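You operate a simulated robot arm through the tools that you are given. There is no shell and no other tool.

You run a simulated two-armed robot. Do the job below in one go: nothing can be reset, and whatever is moved stays where it is left.

Task
Clamp the yellow-dot valve body in the vice and drop the long spring into its bore.
Fine: the body sits down in the pocket before the lever is shut; the other spring stays.
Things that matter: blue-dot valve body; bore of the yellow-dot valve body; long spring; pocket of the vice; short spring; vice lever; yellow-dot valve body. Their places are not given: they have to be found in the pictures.

It is judged by the outcome, as a careful person would: the job done as asked, and still so three seconds after it is handed in. It fails if anything else is knocked over, pushed out of place, dropped, spilled or broken.

Robot
Two 7-joint arms with fingered hands on one trunk that stands fixed in place. Base frame: the origin is at the foot of the trunk, x ahead of it, y to its left, z up; the work surface is at about z = 0.77. Readings come in m, rad, newtons and seconds.
The left shoulder is at [0.094, 0.182, 1.071], the right one opposite. With the tool pointing down near the work surface each hand reaches from about 0.46 to 0.86 m from the base axis, measured 20 degrees to its own side. Payload 3.8 kg a hand.
Tool frame (each hand has its own): the origin (TCP) lies between the finger pads and is the grasp point; the fingertips stand 0.03 m ahead of it; z points along the fingers, y is the line along which they close. Largest opening 0.104 m; the body of the gripper starts 0.035 m behind the TCP. The gripper is a hand of 4 fingers: y runs from the thumb to the fingers, the wrist lies at [-0.017, -0.104, -0.178] in the tool frame, and closing takes about 1.5 s.
Orientation is that of the tool frame in the base frame, as a unit quaternion [w, x, y, z]. With the fingers straight down and the wrist toward the robot, the tool's x, y and z point along [0, 1, 0], [1, 0, 0] and [0, 0, -1] of the base frame.

Tools
- The arms move only by the tool servo_tool. It takes "left_moves", "right_moves" or both (then of equal length, played together; a hand with none holds still); each is a list of rows, each an object of numbers (a shift or turn left out is 0, a gripper value left out holds the last): "grip": the gripper command, from -1 (shut) to 1 (fully open), values between in proportion; "x", "y", "z": the shift along the tool's x, y, z in cm; "ax", "ay", "az": the turn, a rotation vector about the tool's x, y, z in rad. In form: [{"grip": .., "x": .., "y": .., "z": .., "ax": .., "ay": .., "az": ..}, ...]. A call has 1 to 20 rows; each row is the pose to reach, as a shift and turn from the pose commanded when the call began, along the tool's axes at that moment. Rows are played at 5 a second. More than 0.05 m and 0.15 rad between two rows, or a gripper value outside its range, and nothing of the call is played. Where a pose cannot be reached the arm comes as near as it can. A force on the tool above 40 N (or 10 N above the force at the start of the call, whichever is more), or a blocked arm, ends the call early, and 0.2 s more pass. Each finger travels about 0.072 m/s and halts on what it meets, pressing with about 23 N; the grip force reading is that of the motor and also rises with nothing between the fingers. The clock runs only during rows and for 0.2 s after the last one: add rows that repeat a pose to give the fingers time. The reply holds the time, the measured pose of the TCP, the force on the tool along the base axes, the opening and the grip force, in the units named above and with some noise, with the torque about the TCP (base axes, N m) and any sound that the robot's microphone picked up, and new pictures: "pictures" is both (left out), scene, wrist or none (wrist: the cameras of the hands that moved).
- Cameras (640 x 400 px; columns grow to the right, rows downward): "scene" is now at [0.1816, 0.0448, 1.2667]; the picture's right is [0.31, -0.95, 0.00], its down [-0.36, -0.12, -0.92] and it looks along [0.88, 0.29, -0.38] (base axes); focal length 242 px, centre (320, 200). "left" rides on the left gripper at [-0.066, -0.09, -0.126] in its tool frame; the picture's right is [-0.78, -0.30, 0.56], its down [0.57, -0.70, 0.42] and it looks along [0.27, 0.65, 0.71] (tool axes); focal length 275 px, centre (320, 200). "right" rides on the right gripper at [0.066, -0.09, -0.126] in its tool frame; the picture's right is [-0.78, 0.30, -0.56], its down [-0.57, -0.70, 0.42] and it looks along [-0.27, 0.65, 0.71] (tool axes); focal length 275 px, centre (320, 200).
- raise_lower(by): slides the trunk up (or, below 0, down) by that many m; the arms and the scene camera ride with it, the base frame stays. It gives what a move gives, with no picture.
- preshape(shape, hand): the hand has 4 fingers and takes this shape, open, in about a second: jaw (thumb against the fingers, like two jaws); tri (thumb and two fingers); tip (a fingertip pinch); poke (one finger out to press); point (the index stretched); flat (the hand flat); cup (the hand cupped); fist (a fist). The gripper value then closes the fingers along that shape, each until it touches; the sizes above hold for jaw. It gives what a move gives, with no picture.
- aim_head(pan, tilt): turns the head with the scene camera to pan (to the left, within 1.501 rad either way) and tilt (down, from -0.506 to 1.204), counted from straight ahead of the robot. It gives what a move gives, and a new picture of the scene camera.
- pixel_to_xyz(camera, pixels): for up to 12 pixels [column, row] of the newest picture of that camera ("zoom" is the newest enlarged one), the place [x, y, z] in the base frame of the surface seen there, good to about 0.003 m, but the place of the scene camera against the robot may be out by one fixed shift of up to 0.025 m in any direction. No time passes.
- enlarge(camera, box): a new picture of the part [left, top, right, bottom] of that camera's present view, enlarged. No time passes.
- sign_off(): hands the job in; it is judged then, once.

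Leave the grippers open and the arms clear of the work at the hand-in unless told otherwise.

The tools are called after ">>>" as a command line: name --argument value ..., lists and objects as JSON in quotes. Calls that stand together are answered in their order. servo_tool: Moves the arms, as the interface text tells. Its arguments: {"type":"object","properties":{"left_moves":{"type":"array","items":{"type":"object","properties":{"grip":{"type":"number"},"x":{"type":"number"},"y":{"type":"number"},"z":{"type":"number"},"ax":{"type":"number"},"ay":{"type":"number"},"az":{"type":"number"}}}},"right_moves":{"type":"array","items":{"type":"object","properties":{"grip":{"type":"number"},"x":{"type":"number"},"y":{"type":"number"},"z":{"type":"number"},"ax":{"type":"number"},"ay":{"type":"number"},"az":{"type":"number"}}}},"pictures":{"type":"string","enum":["both","scene","wrist","none"]}},"required":[]} The other tools are called the same way: raise_lower (by) slides the trunk up or down; preshape (shape, hand) gives the hand a shape; aim_head (pan, tilt) turns the head that bears the scene camera; pixel_to_xyz (camera, pixels) gives the place of the surface under pixels of a picture; enlarge (camera, box) takes an enlarged picture of a part of a camera's view; sign_off () hands the job in.

At the start:

```text
t: 0.0
left_ee_pos: [0.4155, 0.4467, 1.1849]
left_tcp_rot: [0.0, 0.708, 0.706, 0.0]
left_wrist_force: [-0.5, 0.1, 0.8]
left_moment: [-0.01, 0.02, 0.01]
left_gripper_width: 0.1036
left_gripper_force: 0.1
left_shape: jaw
right_ee_pos: [0.5954, -0.03, 1.1811]
right_tcp_rot: [0.0, 0.707, 0.707, 0.0]
right_wrist_force: [1.0, -0.4, -0.1]
right_moment: [0.0, 0.0, 0.0]
right_gripper_width: 0.1036
right_gripper_force: 0.1
right_shape: jaw
trunk travel left (down, up): [-0.225, 0.531]
head pan, tilt: [0.319, 0.393]
```

scene: 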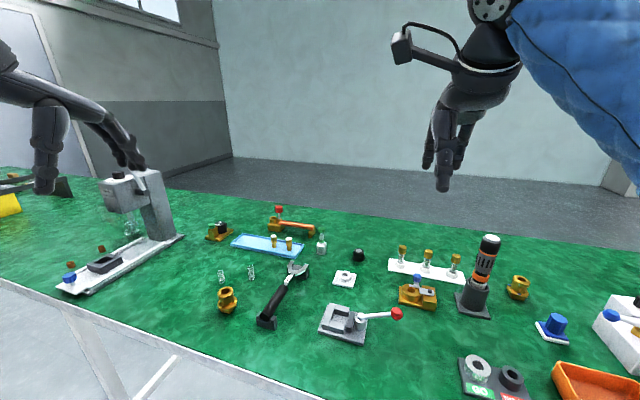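
right: 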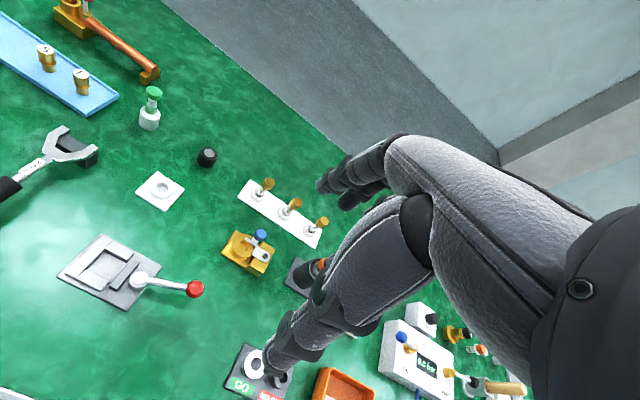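
left: 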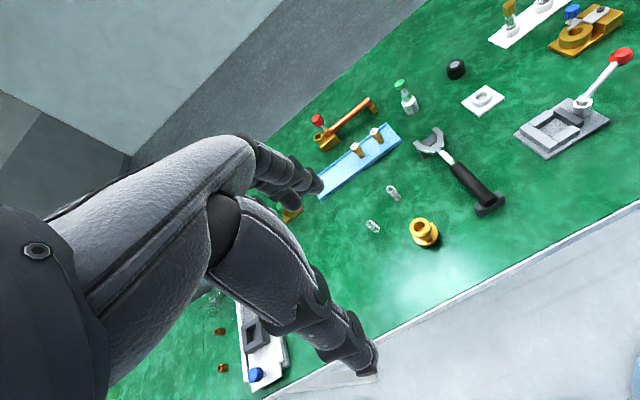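

I see a green work surface holding a vice with a red-knob lever (scene about 345,322), two brass bodies (227,300 and 518,287), and two springs (221,276 and 251,272). I'll enlarge these areas to identify them.

>>> enlarge --camera "scene" --box '[190, 240, 310, 330]'

>>> enlarge --camera "scene" --box '[300, 260, 420, 350]'

>>> enlarge --camera "scene" --box '[440, 225, 600, 345]'

>>> enlarge --camera "left" --box '[340, 160, 480, 260]'

>>> enlarge --camera "left" --box '[480, 0, 640, 170]'

```text
4.44 times, centred on (250, 285) of scene
```

zoom: 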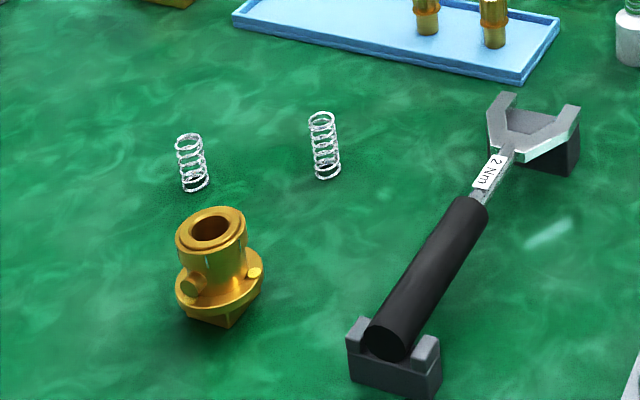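

```text
4.44 times, centred on (360, 305) of scene
```

zoom: 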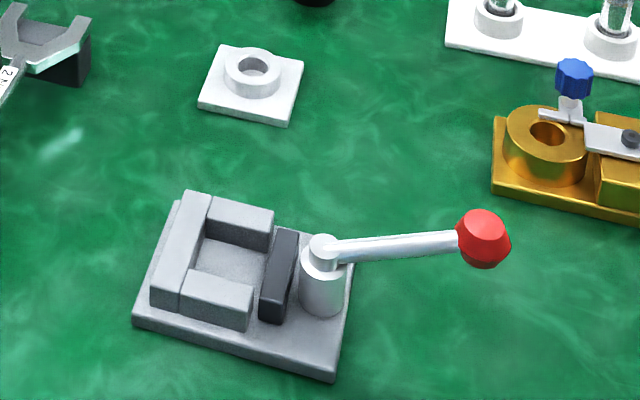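

```text
3.33 times, centred on (520, 285) of scene
```

zoom: 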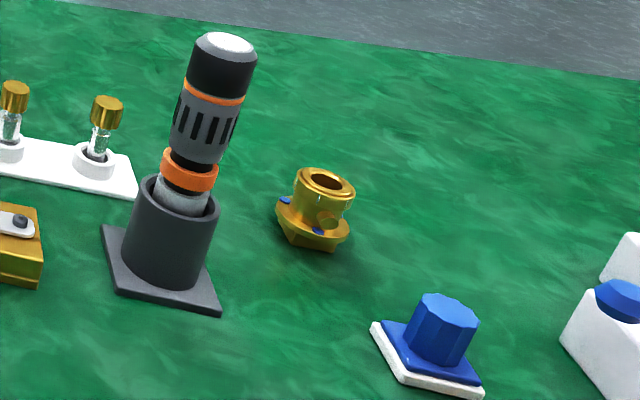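

```text
4.00 times, centred on (410, 210) of left
```

zoom: 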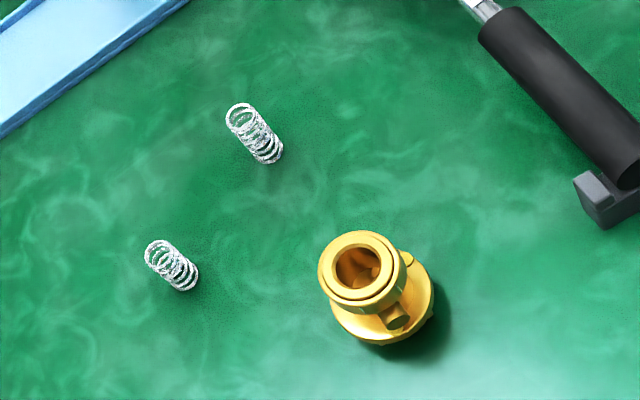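

```text
2.35 times, centred on (560, 85) of left
```

zoom: 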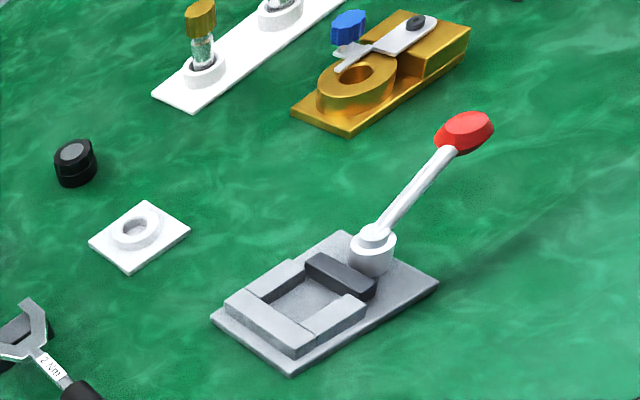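

The body at scene (227,300) has yellow dots on its flange, and the one at (518,287) has blue dots. Of the two springs, the right one (251,272) looks longer. Next I'll measure positions with both the scene and left cameras, to check the scene camera's shift.

>>> pixel_to_xyz --camera "left" --pixels '[[425, 226], [415, 223], [390, 188], [398, 197], [369, 223], [376, 231], [547, 139], [560, 127], [583, 104], [621, 56], [517, 137], [606, 120]]'

>>> pixel_to_xyz --camera "scene" --pixels '[[229, 292], [227, 305], [250, 266], [252, 279], [220, 271], [222, 282], [343, 318], [350, 325], [361, 315], [396, 313], [325, 330], [362, 344]]'

>>> enlarge --camera "left" --box '[400, 205, 450, 255]'

>>> enlarge --camera "left" --box '[360, 180, 410, 240]'

```text
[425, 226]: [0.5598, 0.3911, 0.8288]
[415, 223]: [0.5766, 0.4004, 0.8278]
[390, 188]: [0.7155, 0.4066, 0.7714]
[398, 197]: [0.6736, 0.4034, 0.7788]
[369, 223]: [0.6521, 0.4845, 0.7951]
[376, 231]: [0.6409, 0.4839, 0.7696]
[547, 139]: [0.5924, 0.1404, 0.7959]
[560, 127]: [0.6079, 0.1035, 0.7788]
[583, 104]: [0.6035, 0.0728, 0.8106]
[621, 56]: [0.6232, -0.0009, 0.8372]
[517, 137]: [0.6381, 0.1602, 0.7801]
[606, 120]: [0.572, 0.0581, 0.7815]
```

```text
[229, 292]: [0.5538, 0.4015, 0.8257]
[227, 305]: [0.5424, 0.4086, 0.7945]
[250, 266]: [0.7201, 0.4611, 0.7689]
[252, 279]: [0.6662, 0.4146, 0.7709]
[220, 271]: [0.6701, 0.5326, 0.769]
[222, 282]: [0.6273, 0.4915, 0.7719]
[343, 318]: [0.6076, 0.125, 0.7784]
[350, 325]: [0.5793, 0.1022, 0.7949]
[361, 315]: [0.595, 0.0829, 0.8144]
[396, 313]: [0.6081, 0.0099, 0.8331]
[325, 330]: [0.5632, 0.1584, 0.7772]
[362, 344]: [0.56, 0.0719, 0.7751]
```

```text
8.00 times, centred on (425, 230) of left
```

zoom: 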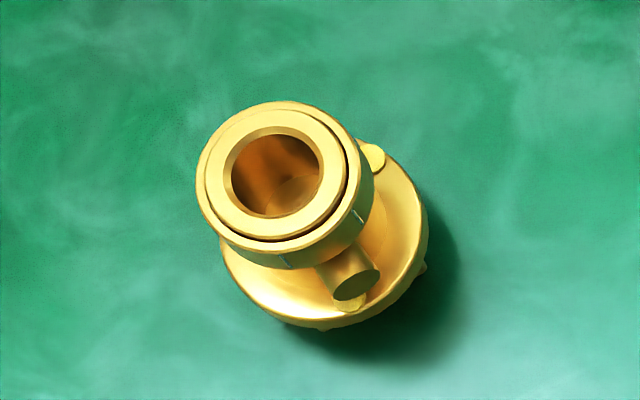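

```text
6.67 times, centred on (385, 210) of left
```

zoom: 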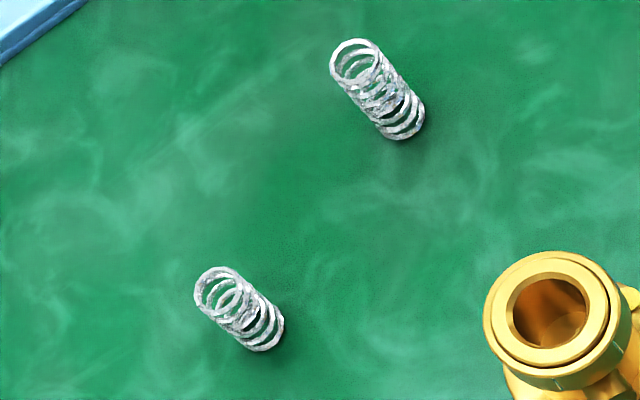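

The two cameras disagree by roughly 1–2 cm, so I'll trust the wrist cameras. I'll bring the left hand closer, staying above and robot-side of the yellow-dot body, to see it and the springs in detail.

>>> servo_tool --left_moves '[{"grip": 1, "x": -0.6, "y": 0.8, "z": 3}, {"x": -1.2, "y": 1.6, "z": 6}, {"x": -1.8, "y": 2.4, "z": 9}, {"x": -2.4, "y": 3.2, "z": 12}, {"x": -3, "y": 4, "z": 15}, {"x": -3.6, "y": 4.8, "z": 18}, {"x": -4.2, "y": 5.6, "z": 21}, {"x": -4.8, "y": 6.4, "z": 23}, {"x": -4.8, "y": 6.4, "z": 23}]' --pictures "both"

```text
t: 2.0
left_ee_pos: [0.4806, 0.3989, 0.955]
left_tcp_rot: [0.0, 0.708, 0.707, 0.0]
left_wrist_force: [0.5, -0.3, -0.3]
left_moment: [0.01, -0.01, 0.0]
left_gripper_width: 0.1035
left_gripper_force: 0.0
left_shape: jaw
right_ee_pos: [0.5945, -0.0313, 1.1815]
right_tcp_rot: [0.0, 0.707, 0.708, 0.0]
right_wrist_force: [1.3, -0.3, 0.7]
right_moment: [0.0, -0.01, 0.02]
right_gripper_width: 0.1034
right_gripper_force: 0.1
right_shape: jaw
trunk travel left (down, up): [-0.225, 0.531]
head pan, tilt: [0.319, 0.393]
```

scene: 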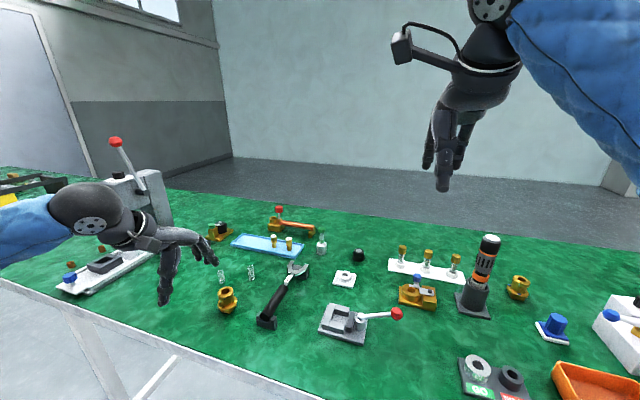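
left: 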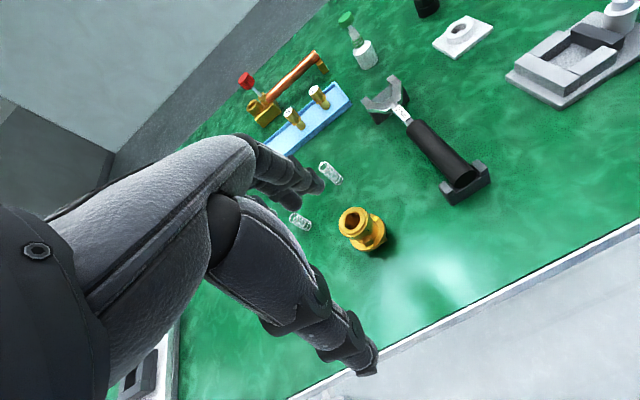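

>>> enlarge --camera "left" --box '[325, 195, 405, 265]'

>>> enlarge --camera "left" --box '[500, 0, 640, 110]'

>>> enlarge --camera "left" --box '[275, 150, 355, 240]'

>>> enlarge --camera "right" --box '[40, 215, 220, 325]'

>>> enlarge --camera "scene" --box '[205, 275, 250, 320]'

```text
5.71 times, centred on (365, 230) of left
```

zoom: 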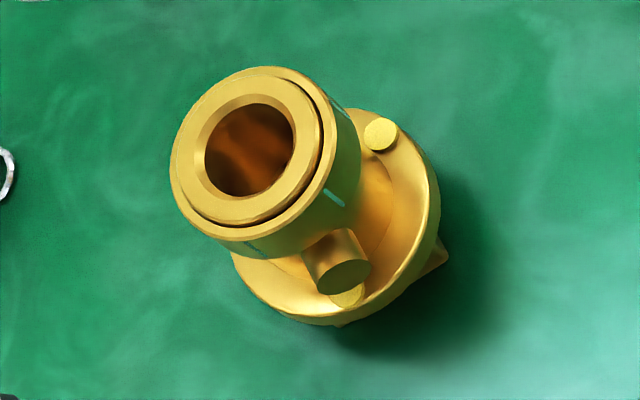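

```text
3.64 times, centred on (570, 55) of left
```

zoom: 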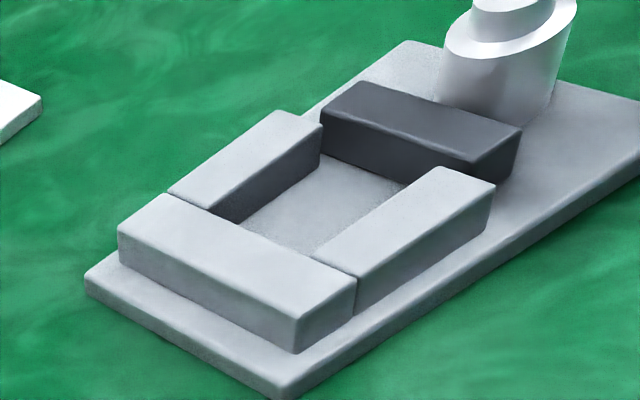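

```text
4.44 times, centred on (315, 195) of left
```

zoom: 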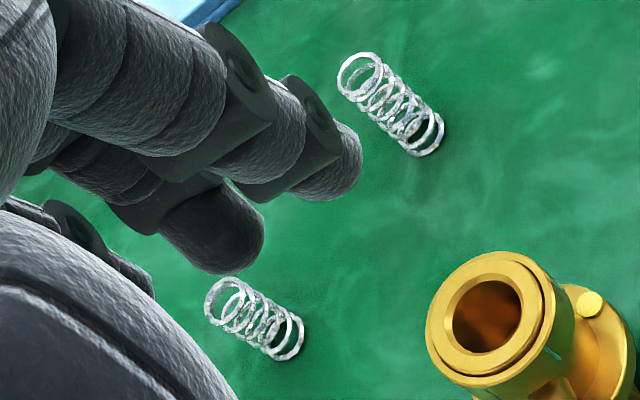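

```text
3.56 times, centred on (130, 270) of right
```

zoom: 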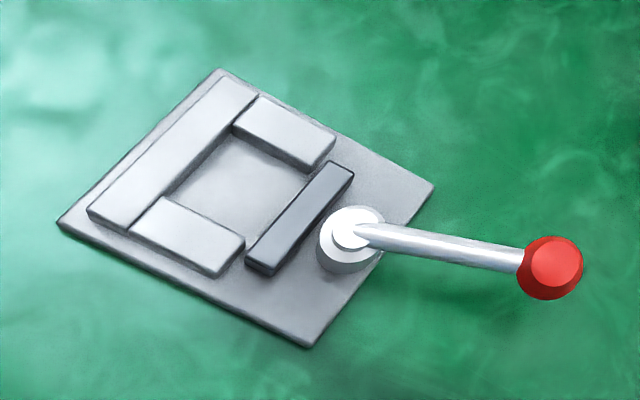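

```text
8.89 times, centred on (228, 298) of scene
```

zoom: 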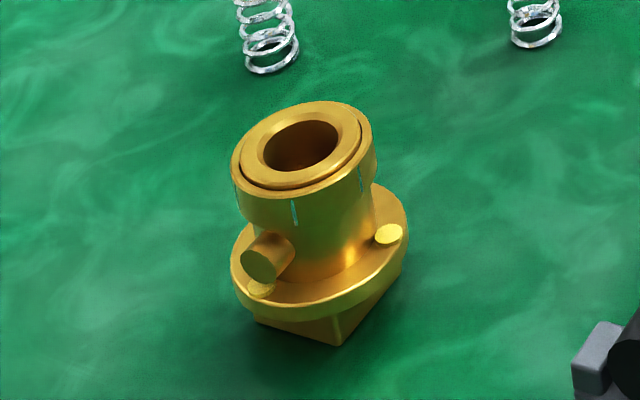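

The body has a square foot under a round flange, plus a side port and a loose-looking top ring. I'm measuring the foot corners and the body outline in this scene zoom to get its yaw.

>>> pixel_to_xyz --camera "zoom" --pixels '[[338, 340], [258, 317], [400, 275], [338, 330], [300, 325], [370, 305], [262, 262], [388, 233], [260, 289], [305, 112], [245, 150], [362, 140]]'

>>> enlarge --camera "left" --box '[325, 195, 405, 265]'

```text
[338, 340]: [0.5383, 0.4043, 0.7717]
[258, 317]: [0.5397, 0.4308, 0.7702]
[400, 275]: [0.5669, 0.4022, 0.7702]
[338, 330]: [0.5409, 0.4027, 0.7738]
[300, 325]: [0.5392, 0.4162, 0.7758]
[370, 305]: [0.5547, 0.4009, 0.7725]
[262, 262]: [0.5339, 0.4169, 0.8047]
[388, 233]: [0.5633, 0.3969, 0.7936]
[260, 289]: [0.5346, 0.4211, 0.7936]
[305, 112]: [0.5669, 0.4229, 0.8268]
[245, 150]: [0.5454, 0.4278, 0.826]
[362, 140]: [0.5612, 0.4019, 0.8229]
```

```text
5.71 times, centred on (365, 230) of left
```

zoom: 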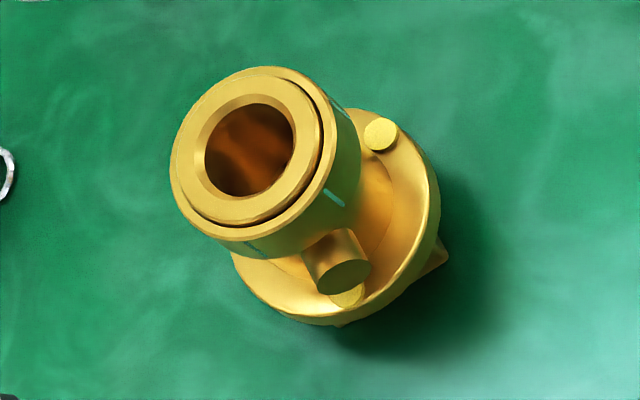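

>>> pixel_to_xyz --camera "zoom" --pixels '[[185, 150], [325, 150], [255, 205], [250, 80], [440, 260], [381, 133], [346, 295], [345, 280], [430, 190], [255, 290], [320, 315], [250, 150]]'

>>> enlarge --camera "scene" --box '[310, 290, 410, 355]'

```text
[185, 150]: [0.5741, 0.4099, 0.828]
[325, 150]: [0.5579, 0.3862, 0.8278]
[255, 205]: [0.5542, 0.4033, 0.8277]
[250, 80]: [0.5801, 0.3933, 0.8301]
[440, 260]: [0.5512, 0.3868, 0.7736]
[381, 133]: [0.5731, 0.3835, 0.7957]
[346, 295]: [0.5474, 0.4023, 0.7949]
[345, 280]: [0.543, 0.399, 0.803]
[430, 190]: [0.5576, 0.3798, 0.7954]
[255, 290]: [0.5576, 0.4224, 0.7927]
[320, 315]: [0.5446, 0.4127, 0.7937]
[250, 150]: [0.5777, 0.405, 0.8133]
```

```text
6.15 times, centred on (360, 322) of scene
```

zoom: 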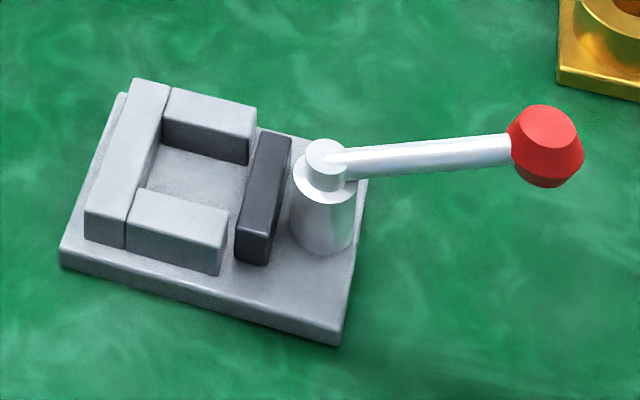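

>>> pixel_to_xyz --camera "zoom" --pixels '[[62, 258], [343, 340], [122, 97], [362, 185], [86, 215], [126, 225], [138, 85], [172, 92], [255, 112], [222, 240], [262, 135], [240, 230]]'

>>> enlarge --camera "scene" --box '[40, 170, 240, 320]'

>>> enlarge --camera "left" --box '[500, 0, 640, 110]'

```text
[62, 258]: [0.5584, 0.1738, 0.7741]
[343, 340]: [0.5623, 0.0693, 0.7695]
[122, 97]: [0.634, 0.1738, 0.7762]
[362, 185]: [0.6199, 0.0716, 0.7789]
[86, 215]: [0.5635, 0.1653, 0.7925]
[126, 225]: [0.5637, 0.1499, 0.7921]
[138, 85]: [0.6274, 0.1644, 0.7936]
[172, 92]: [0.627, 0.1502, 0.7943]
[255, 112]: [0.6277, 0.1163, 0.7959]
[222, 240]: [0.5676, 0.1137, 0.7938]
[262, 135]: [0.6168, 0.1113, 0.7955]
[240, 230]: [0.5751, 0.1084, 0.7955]
```

```text
2.67 times, centred on (140, 245) of scene
```

zoom: 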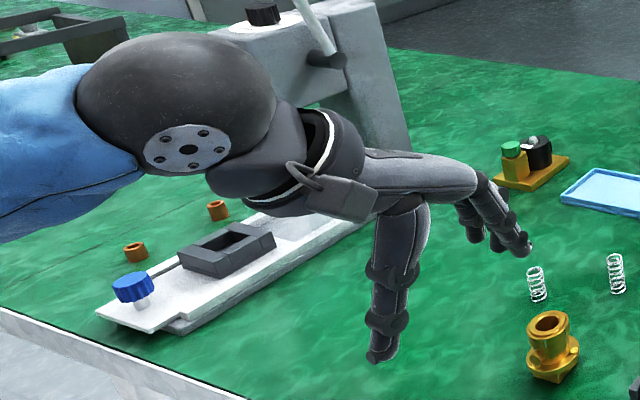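

```text
3.64 times, centred on (570, 55) of left
```

zoom: 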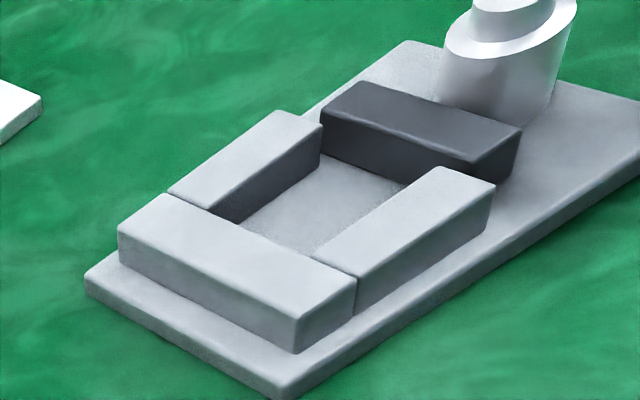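

>>> pixel_to_xyz --camera "zoom" --pixels '[[318, 126], [210, 206], [435, 171], [316, 256], [172, 196], [352, 278], [492, 186], [282, 113], [328, 120], [482, 162], [320, 200], [365, 85]]'

>>> enlarge --camera "right" --box '[40, 215, 220, 325]'

```text
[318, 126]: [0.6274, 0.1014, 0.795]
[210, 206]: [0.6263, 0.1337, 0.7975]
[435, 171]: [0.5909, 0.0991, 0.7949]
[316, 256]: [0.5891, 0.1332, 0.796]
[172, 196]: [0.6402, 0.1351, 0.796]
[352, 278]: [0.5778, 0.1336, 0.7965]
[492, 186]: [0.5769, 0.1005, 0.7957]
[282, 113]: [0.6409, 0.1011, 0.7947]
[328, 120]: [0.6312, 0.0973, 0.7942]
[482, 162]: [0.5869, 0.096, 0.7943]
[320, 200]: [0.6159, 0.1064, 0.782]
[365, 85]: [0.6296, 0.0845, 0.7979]
```

```text
3.56 times, centred on (130, 270) of right
```

zoom: 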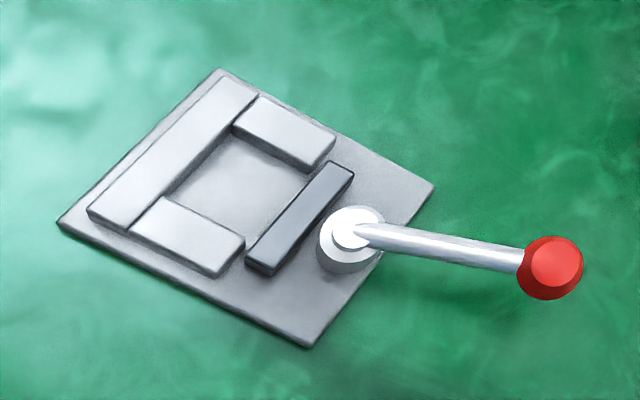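

I'll now measure the springs and the torque wrench, to check that the hand has clearance.

>>> enlarge --camera "left" --box '[275, 150, 355, 240]'

>>> pixel_to_xyz --camera "left" --pixels '[[449, 190], [465, 178], [488, 168], [430, 145], [412, 125], [370, 108], [395, 85], [345, 100], [340, 320], [365, 370], [318, 188], [300, 205]]'

```text
4.44 times, centred on (315, 195) of left
```

zoom: 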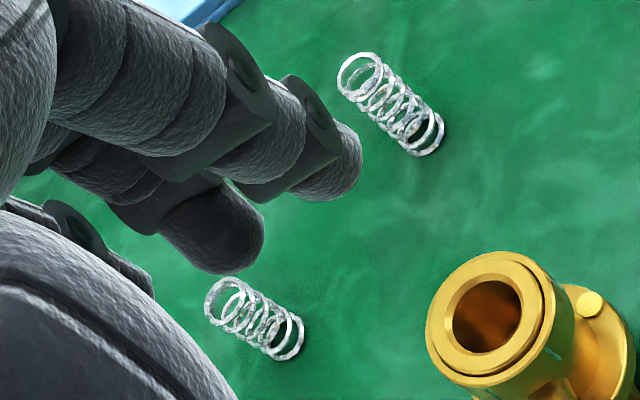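

```text
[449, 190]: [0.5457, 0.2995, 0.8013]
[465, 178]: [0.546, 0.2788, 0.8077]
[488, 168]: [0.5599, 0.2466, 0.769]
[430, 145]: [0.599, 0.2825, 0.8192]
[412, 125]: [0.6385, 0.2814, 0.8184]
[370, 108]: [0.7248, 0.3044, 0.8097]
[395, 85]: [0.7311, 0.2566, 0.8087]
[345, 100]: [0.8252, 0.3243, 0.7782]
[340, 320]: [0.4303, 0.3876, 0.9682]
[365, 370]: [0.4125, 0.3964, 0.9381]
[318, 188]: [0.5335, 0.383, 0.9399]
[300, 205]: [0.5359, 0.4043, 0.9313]
```

>>> pixel_to_xyz --camera "zoom" --pixels '[[340, 75], [343, 90], [360, 55], [379, 70], [382, 102], [400, 125], [415, 152], [439, 128], [443, 140], [432, 154], [207, 300], [298, 335]]'

```text
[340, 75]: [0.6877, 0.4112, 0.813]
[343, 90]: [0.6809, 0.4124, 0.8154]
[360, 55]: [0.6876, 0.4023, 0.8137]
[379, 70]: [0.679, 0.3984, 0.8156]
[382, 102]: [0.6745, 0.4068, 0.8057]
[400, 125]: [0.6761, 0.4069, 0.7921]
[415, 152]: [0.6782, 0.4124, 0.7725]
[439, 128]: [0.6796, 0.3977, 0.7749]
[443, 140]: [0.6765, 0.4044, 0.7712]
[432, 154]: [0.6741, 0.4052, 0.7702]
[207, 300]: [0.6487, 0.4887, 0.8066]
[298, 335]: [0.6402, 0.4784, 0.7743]
```

The long spring stands at about (0.682, 0.4045) and is 45 mm tall. The short one is near (0.643, 0.483) and about 36 mm tall. The body's centre is about (0.5655, 0.400), with its port toward the robot. I'll yaw the left hand 90° so the fingers close along base y, clear of the port, and hover above the body.

>>> servo_tool --left_moves '[{"grip": 1, "y": 0.7, "az": 0.14}, {"y": 1.4, "az": 0.28}, {"y": 2.1, "az": 0.42}, {"y": 2.9, "az": 0.56}, {"y": 3.6, "az": 0.7}, {"y": 4.3, "az": 0.84}, {"y": 5.0, "az": 0.98, "z": 0.5}, {"y": 5.8, "az": 1.12, "z": 1}, {"y": 6.6, "az": 1.26, "z": 1.5}, {"y": 7.4, "az": 1.4, "z": 2}, {"y": 8.4, "az": 1.52, "z": 2.5}, {"y": 8.4, "az": 1.6, "z": 3}, {"y": 8.4, "az": 1.6, "z": 3}]' --pictures "both"

```text
t: 4.8
left_ee_pos: [0.5646, 0.3982, 0.9261]
left_tcp_rot: [0.0, 1.0, -0.016, 0.0]
left_wrist_force: [0.2, 0.2, 0.4]
left_moment: [0.01, 0.0, 0.01]
left_gripper_width: 0.1038
left_gripper_force: 0.1
left_shape: jaw
right_ee_pos: [0.5948, -0.0316, 1.1819]
right_tcp_rot: [0.0, 0.707, 0.707, 0.0]
right_wrist_force: [0.5, -0.4, -0.1]
right_moment: [0.02, 0.01, -0.01]
right_gripper_width: 0.1036
right_gripper_force: 0.0
right_shape: jaw
trunk travel left (down, up): [-0.225, 0.531]
head pan, tilt: [0.319, 0.393]
```

scene: 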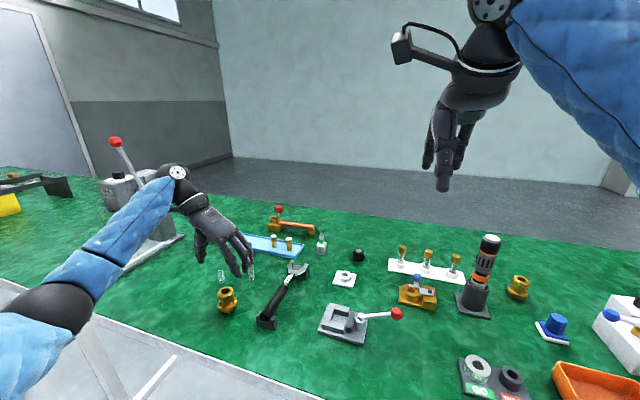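
left: 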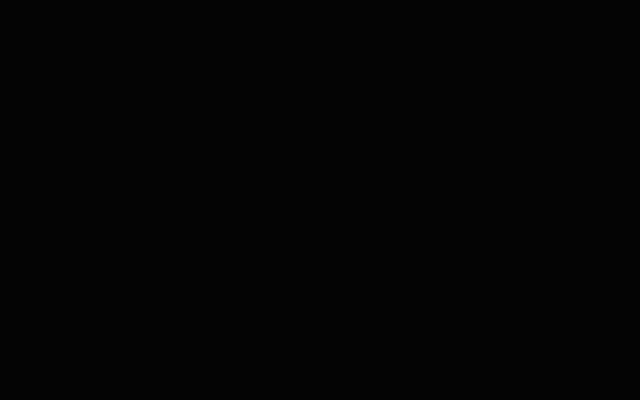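

The left wrist camera is black because its own forearm blocks it at this yaw. I'll check the hand against the body in the scene view instead.

>>> enlarge --camera "scene" --box '[160, 190, 320, 330]'

```text
2.86 times, centred on (240, 260) of scene
```

zoom: 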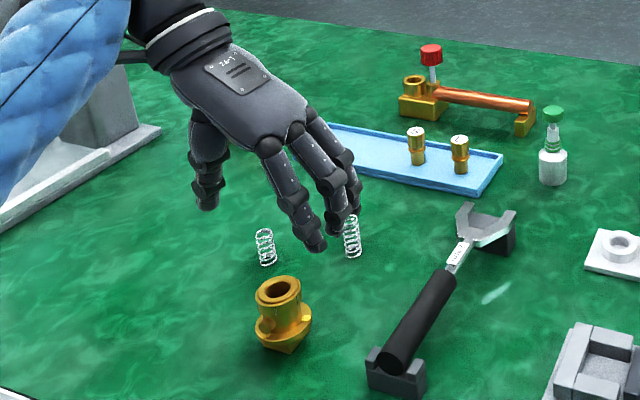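

At this yaw the three-finger side would also close near the port, and the camera is blind. The collar spans about z 0.81–0.829 and sits entirely above the port, so I can grip it at the natural yaw. I'll turn back to yaw 0, backed off so the camera sees the body.

>>> servo_tool --left_moves '[{"x": -0.6, "az": -0.14, "z": -0.5}, {"x": -1.2, "az": -0.28, "z": -1}, {"x": -1.8, "az": -0.42, "z": -1.5}, {"x": -2.4, "az": -0.56, "z": -1.8}, {"x": -3.0, "az": -0.7, "z": -1.8}, {"x": -3.6, "az": -0.84, "z": -1.8}, {"x": -4.2, "az": -0.98, "z": -1.8}, {"x": -4.9, "az": -1.12, "z": -1.8}, {"x": -5.6, "az": -1.26, "z": -1.8}, {"x": -6.3, "az": -1.4, "z": -1.8}, {"x": -7.0, "az": -1.52, "z": -1.8}, {"x": -7.0, "az": -1.6, "z": -1.8}, {"x": -7.0, "az": -1.6, "z": -1.8}]' --pictures "wrist"

>>> preshape --hand "left" --shape "tri"

>>> enlarge --camera "left" --box '[160, 100, 480, 400]'

>>> enlarge --camera "scene" --box '[130, 190, 290, 330]'

```text
t: 7.6
left_ee_pos: [0.4952, 0.4008, 0.944]
left_tcp_rot: [-0.001, 0.707, 0.707, 0.0]
left_wrist_force: [0.0, 0.0, 0.0]
left_moment: [-0.03, -0.04, 0.0]
left_gripper_width: 0.1038
left_gripper_force: 0.2
left_shape: jaw
right_ee_pos: [0.5969, -0.0311, 1.1816]
right_tcp_rot: [0.0, 0.707, 0.707, 0.0]
right_wrist_force: [-0.3, 0.0, -0.4]
right_moment: [-0.01, 0.01, 0.02]
right_gripper_width: 0.1037
right_gripper_force: 0.1
right_shape: jaw
trunk travel left (down, up): [-0.225, 0.531]
head pan, tilt: [0.319, 0.393]
```

left: 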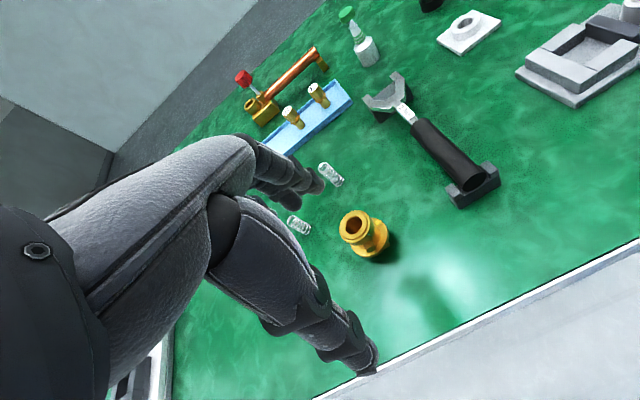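

```text
t: 8.5
left_ee_pos: [0.4952, 0.3999, 0.9446]
left_tcp_rot: [0.0, 0.708, 0.706, 0.0]
left_wrist_force: [0.0, 0.2, 0.5]
left_moment: [0.03, 0.0, 0.0]
left_gripper_width: 0.1038
left_gripper_force: 0.0
left_shape: tri
right_ee_pos: [0.5947, -0.0298, 1.1804]
right_tcp_rot: [0.0, 0.708, 0.707, 0.0]
right_wrist_force: [0.1, -0.2, 0.4]
right_moment: [-0.02, 0.03, 0.01]
right_gripper_width: 0.1036
right_gripper_force: 0.1
right_shape: jaw
trunk travel left (down, up): [-0.225, 0.531]
head pan, tilt: [0.319, 0.393]
```

```text
1.33 times, centred on (320, 250) of left
```

zoom: 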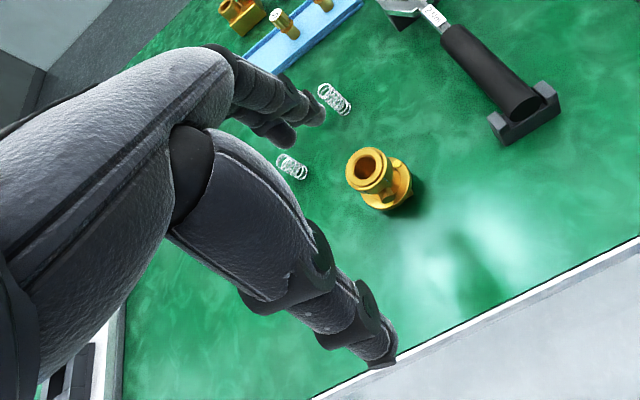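

```text
2.86 times, centred on (210, 260) of scene
```

zoom: 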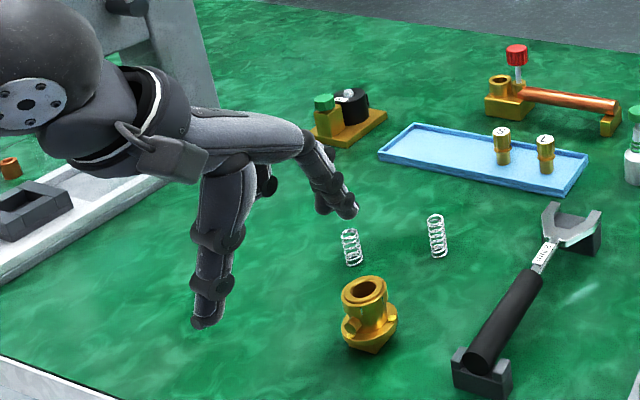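

Tri shape uses the thumb and two fingers. I'll test-close it in free air to about 3.5 cm to see where the fingertips end up.

>>> servo_tool --left_moves '[{"grip": -0.33}, {"grip": -0.33}, {"grip": -0.33}, {"grip": -0.33}, {"grip": -0.33}, {"grip": -0.33}]' --pictures "both"

>>> enlarge --camera "left" --box '[200, 150, 440, 380]'

>>> enlarge --camera "scene" --box '[150, 220, 260, 320]'

```text
t: 9.9
left_ee_pos: [0.4953, 0.4016, 0.9447]
left_tcp_rot: [0.0, 0.708, 0.706, 0.0]
left_wrist_force: [0.3, -0.4, 0.2]
left_moment: [0.01, 0.01, -0.02]
left_gripper_width: 0.0356
left_gripper_force: 0.1
left_shape: tri
right_ee_pos: [0.5954, -0.0304, 1.1809]
right_tcp_rot: [0.0, 0.707, 0.707, 0.0]
right_wrist_force: [1.6, 0.2, -0.1]
right_moment: [-0.03, -0.01, -0.02]
right_gripper_width: 0.1036
right_gripper_force: 0.1
right_shape: jaw
trunk travel left (down, up): [-0.225, 0.531]
head pan, tilt: [0.319, 0.393]
```

scene: 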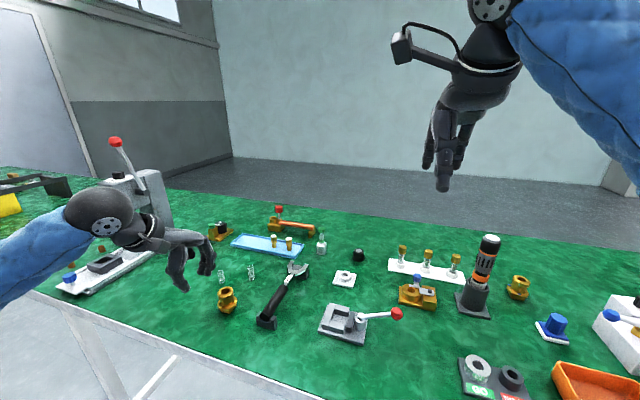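
left: 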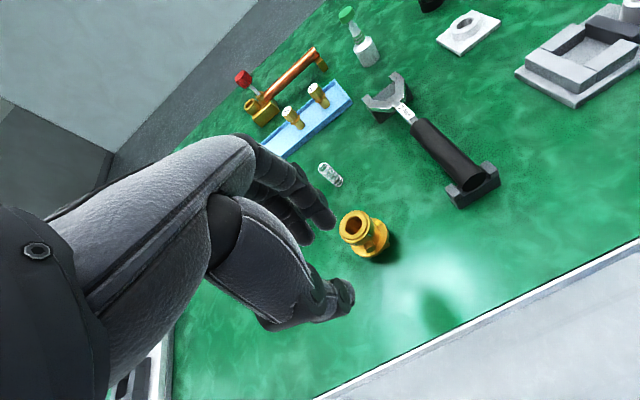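

```text
1.74 times, centred on (320, 265) of left
```

zoom: 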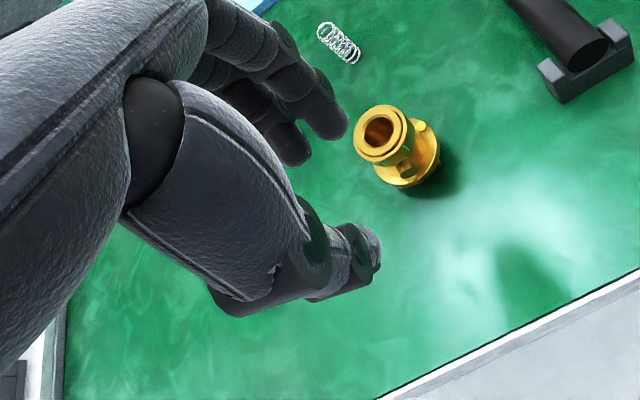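

```text
4.00 times, centred on (205, 270) of scene
```

zoom: 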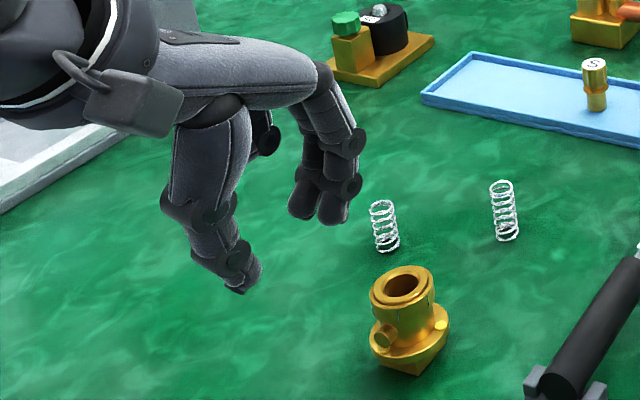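

Measuring the fingertip positions from the left picture (thumb tip near 345,300; finger tips near 310,238 and 330,222) and from the scene zoom.

>>> pixel_to_xyz --camera "left" --pixels '[[348, 287], [350, 298], [345, 308], [338, 300], [308, 240], [302, 235], [330, 225], [333, 217], [325, 210], [312, 232]]'

>>> pixel_to_xyz --camera "zoom" --pixels '[[243, 288], [255, 265], [230, 285], [300, 212], [335, 218], [345, 200], [315, 205], [255, 285]]'

```text
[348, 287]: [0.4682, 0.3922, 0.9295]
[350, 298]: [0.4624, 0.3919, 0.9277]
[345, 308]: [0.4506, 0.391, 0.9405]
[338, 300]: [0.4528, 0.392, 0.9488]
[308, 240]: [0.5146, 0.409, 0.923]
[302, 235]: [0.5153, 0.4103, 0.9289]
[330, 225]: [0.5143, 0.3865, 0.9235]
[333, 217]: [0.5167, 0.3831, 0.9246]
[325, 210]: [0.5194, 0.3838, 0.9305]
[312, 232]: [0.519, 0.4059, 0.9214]
```

```text
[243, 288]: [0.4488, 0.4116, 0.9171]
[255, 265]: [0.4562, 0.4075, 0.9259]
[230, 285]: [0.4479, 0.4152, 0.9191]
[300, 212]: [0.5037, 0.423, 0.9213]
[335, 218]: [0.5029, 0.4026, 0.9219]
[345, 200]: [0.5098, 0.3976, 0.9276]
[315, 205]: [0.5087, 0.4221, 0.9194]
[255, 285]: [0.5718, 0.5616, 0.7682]
```

The tri grip's tips are about 2.6 cm ahead of the TCP, centred about 4 mm to −y of it. I'll refine the body centre from the current left picture.

>>> enlarge --camera "left" --box '[330, 200, 400, 270]'

```text
5.71 times, centred on (365, 235) of left
```

zoom: 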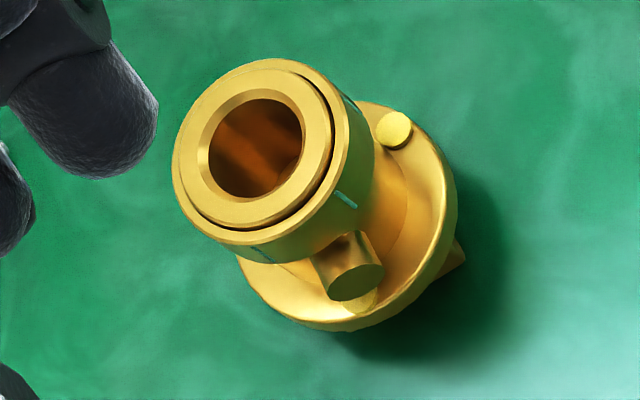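

>>> pixel_to_xyz --camera "zoom" --pixels '[[184, 150], [328, 150], [256, 74], [258, 223], [205, 95], [310, 200], [202, 203], [308, 95], [210, 150], [303, 145], [255, 100], [255, 196]]'

```text
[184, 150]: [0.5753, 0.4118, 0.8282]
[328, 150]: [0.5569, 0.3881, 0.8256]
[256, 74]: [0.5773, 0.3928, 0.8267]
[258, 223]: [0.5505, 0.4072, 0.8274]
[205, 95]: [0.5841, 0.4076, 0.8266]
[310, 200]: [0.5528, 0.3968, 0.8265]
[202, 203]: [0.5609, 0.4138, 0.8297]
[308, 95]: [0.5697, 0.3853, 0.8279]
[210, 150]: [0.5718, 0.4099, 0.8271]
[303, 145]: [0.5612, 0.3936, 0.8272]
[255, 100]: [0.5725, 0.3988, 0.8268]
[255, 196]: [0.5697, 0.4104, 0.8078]
```

Body centre comes out at (0.566, 0.4004) with the collar about 3.4 cm wide and a bore of about 18–19 mm. I'll open to about 7.5 cm, move over the body and stop with the fingertips just above its top to check.

>>> servo_tool --left_moves '[{"grip": 0.5}, {"grip": 0.5, "y": 1.5}, {"y": 3.0}, {"y": 4.5}, {"y": 6.0, "x": 0.2}, {"y": 7.2, "x": 0.3}, {"y": 7.2, "x": 0.3, "z": 2}, {"y": 7.2, "x": 0.3, "z": 4}, {"y": 7.2, "x": 0.3, "z": 6}, {"y": 7.2, "x": 0.3, "z": 7}, {"y": 7.2, "x": 0.3, "z": 7}]' --pictures "both"

>>> enlarge --camera "left" --box '[220, 180, 420, 360]'

>>> enlarge --camera "scene" --box '[170, 230, 280, 330]'

```text
t: 12.3
left_ee_pos: [0.5657, 0.4023, 0.8725]
left_tcp_rot: [0.0, 0.707, 0.707, 0.0]
left_wrist_force: [0.0, 0.5, -0.7]
left_moment: [-0.01, -0.01, -0.04]
left_gripper_width: 0.0779
left_gripper_force: 0.0
left_shape: tri
right_ee_pos: [0.5958, -0.0313, 1.1817]
right_tcp_rot: [0.0, 0.707, 0.707, 0.0]
right_wrist_force: [-0.3, 0.0, -0.1]
right_moment: [0.02, 0.02, -0.03]
right_gripper_width: 0.1036
right_gripper_force: 0.1
right_shape: jaw
trunk travel left (down, up): [-0.225, 0.531]
head pan, tilt: [0.319, 0.393]
```

scene: 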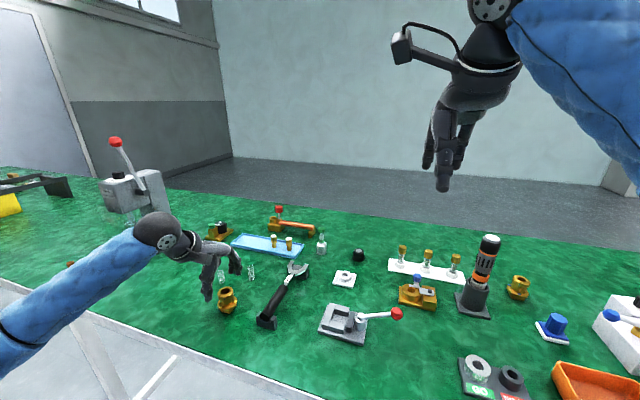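
left: 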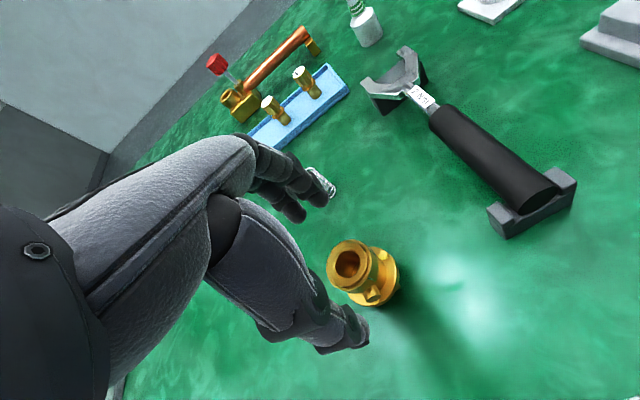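

```text
2.22 times, centred on (320, 270) of left
```

zoom: 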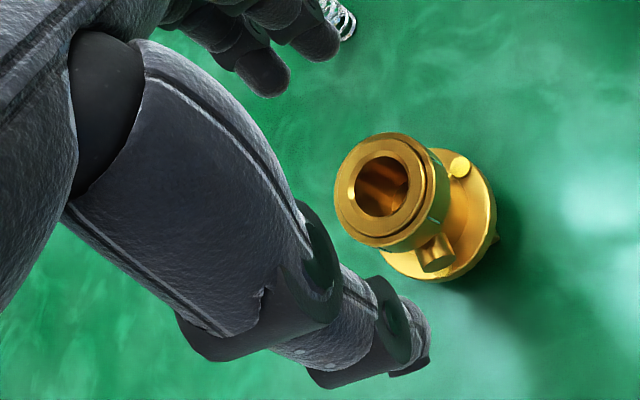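

```text
4.00 times, centred on (225, 280) of scene
```

zoom: 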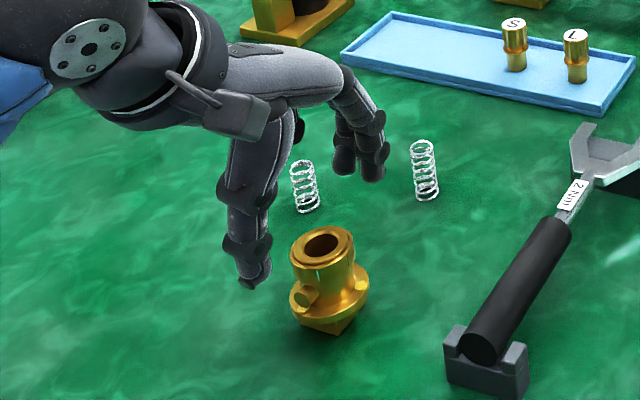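

>>> pixel_to_xyz --camera "left" --pixels '[[362, 318], [366, 330], [363, 342], [352, 345], [297, 217], [302, 219], [322, 203], [327, 198], [345, 250], [360, 270], [331, 262], [366, 258]]'

>>> pixel_to_xyz --camera "zoom" --pixels '[[250, 285], [265, 280], [268, 255], [345, 172], [375, 178], [300, 245], [350, 245], [325, 235], [320, 265]]'

```text
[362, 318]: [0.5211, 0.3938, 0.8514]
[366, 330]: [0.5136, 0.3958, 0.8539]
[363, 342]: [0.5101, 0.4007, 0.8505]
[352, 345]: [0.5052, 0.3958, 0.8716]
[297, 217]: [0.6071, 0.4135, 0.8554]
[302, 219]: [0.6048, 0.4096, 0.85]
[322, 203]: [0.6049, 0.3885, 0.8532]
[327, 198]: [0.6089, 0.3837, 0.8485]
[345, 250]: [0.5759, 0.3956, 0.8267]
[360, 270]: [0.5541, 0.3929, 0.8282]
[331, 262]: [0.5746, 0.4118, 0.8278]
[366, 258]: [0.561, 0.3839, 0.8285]
```

```text
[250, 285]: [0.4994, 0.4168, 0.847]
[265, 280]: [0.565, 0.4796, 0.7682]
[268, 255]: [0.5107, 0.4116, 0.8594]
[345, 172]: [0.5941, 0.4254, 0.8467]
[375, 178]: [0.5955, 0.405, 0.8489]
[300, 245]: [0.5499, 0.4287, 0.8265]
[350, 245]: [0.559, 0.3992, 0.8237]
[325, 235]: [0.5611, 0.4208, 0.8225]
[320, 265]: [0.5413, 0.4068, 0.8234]
```

The fingers and thumb line up with the collar laterally, and their tips are at about z 0.845. I'll lower 3.2 cm, so the tips end just above the port, and then close.

>>> servo_tool --left_moves '[{"z": 1}, {"z": 2}, {"z": 2.8}, {"z": 3.2}, {"z": 3.2}]' --pictures "both"

>>> enlarge --camera "left" --box '[220, 180, 420, 360]'

>>> enlarge --camera "scene" --box '[170, 230, 280, 330]'

```text
t: 13.5
left_ee_pos: [0.5647, 0.4025, 0.84]
left_tcp_rot: [0.0, 0.708, 0.706, 0.0]
left_wrist_force: [0.0, 0.1, -0.2]
left_moment: [0.0, -0.03, 0.01]
left_gripper_width: 0.0779
left_gripper_force: 0.0
left_shape: tri
right_ee_pos: [0.5962, -0.0302, 1.1813]
right_tcp_rot: [-0.001, 0.707, 0.707, 0.001]
right_wrist_force: [0.4, -0.2, 0.1]
right_moment: [0.03, -0.01, 0.02]
right_gripper_width: 0.1036
right_gripper_force: 0.1
right_shape: jaw
trunk travel left (down, up): [-0.225, 0.531]
head pan, tilt: [0.319, 0.393]
```

scene: 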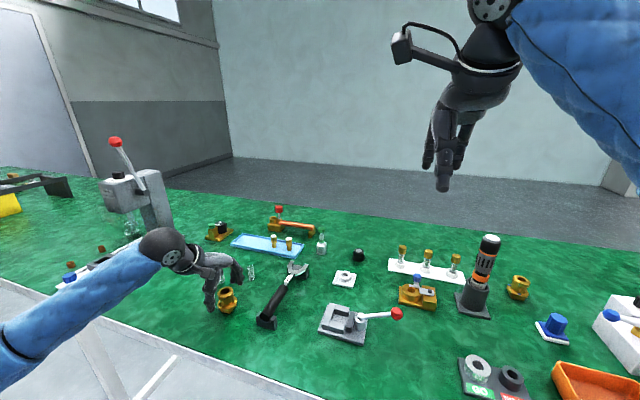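
left: 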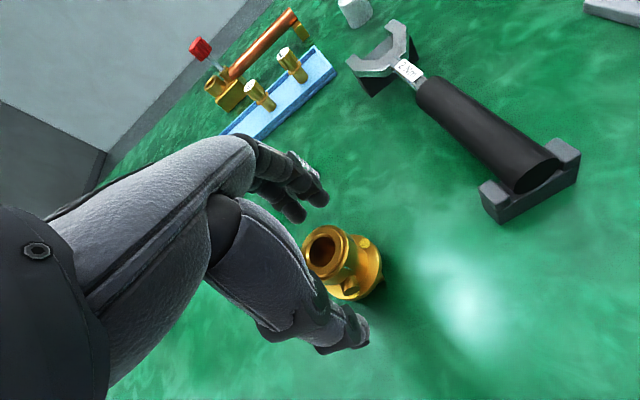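

```text
2.22 times, centred on (320, 270) of left
```

zoom: 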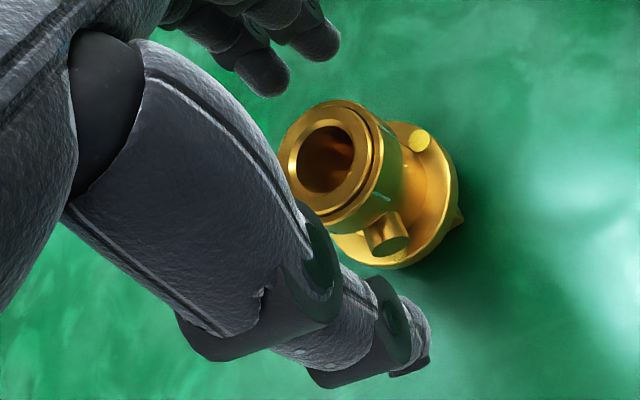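

```text
4.00 times, centred on (225, 280) of scene
```

zoom: 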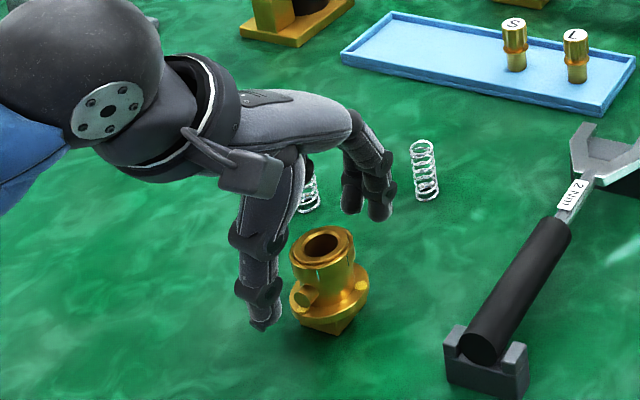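

>>> pixel_to_xyz --camera "zoom" --pixels '[[262, 324], [275, 318], [272, 300], [350, 210], [380, 217], [306, 296], [308, 286], [300, 245], [350, 245]]'

>>> pixel_to_xyz --camera "left" --pixels '[[366, 330], [363, 342], [358, 346], [340, 287], [343, 276], [352, 270], [302, 219], [325, 203]]'

```text
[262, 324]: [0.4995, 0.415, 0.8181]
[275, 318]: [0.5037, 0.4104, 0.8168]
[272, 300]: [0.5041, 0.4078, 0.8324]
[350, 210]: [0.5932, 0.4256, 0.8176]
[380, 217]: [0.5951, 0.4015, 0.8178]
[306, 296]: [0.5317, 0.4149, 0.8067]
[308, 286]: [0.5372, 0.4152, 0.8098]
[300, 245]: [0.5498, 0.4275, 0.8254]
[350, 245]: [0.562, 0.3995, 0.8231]
```

```text
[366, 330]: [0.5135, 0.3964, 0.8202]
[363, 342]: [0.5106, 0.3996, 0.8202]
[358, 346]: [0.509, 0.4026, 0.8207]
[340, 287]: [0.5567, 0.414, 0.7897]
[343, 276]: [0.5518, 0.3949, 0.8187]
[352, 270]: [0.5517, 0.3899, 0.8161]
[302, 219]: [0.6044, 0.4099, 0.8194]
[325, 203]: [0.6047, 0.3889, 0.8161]
```

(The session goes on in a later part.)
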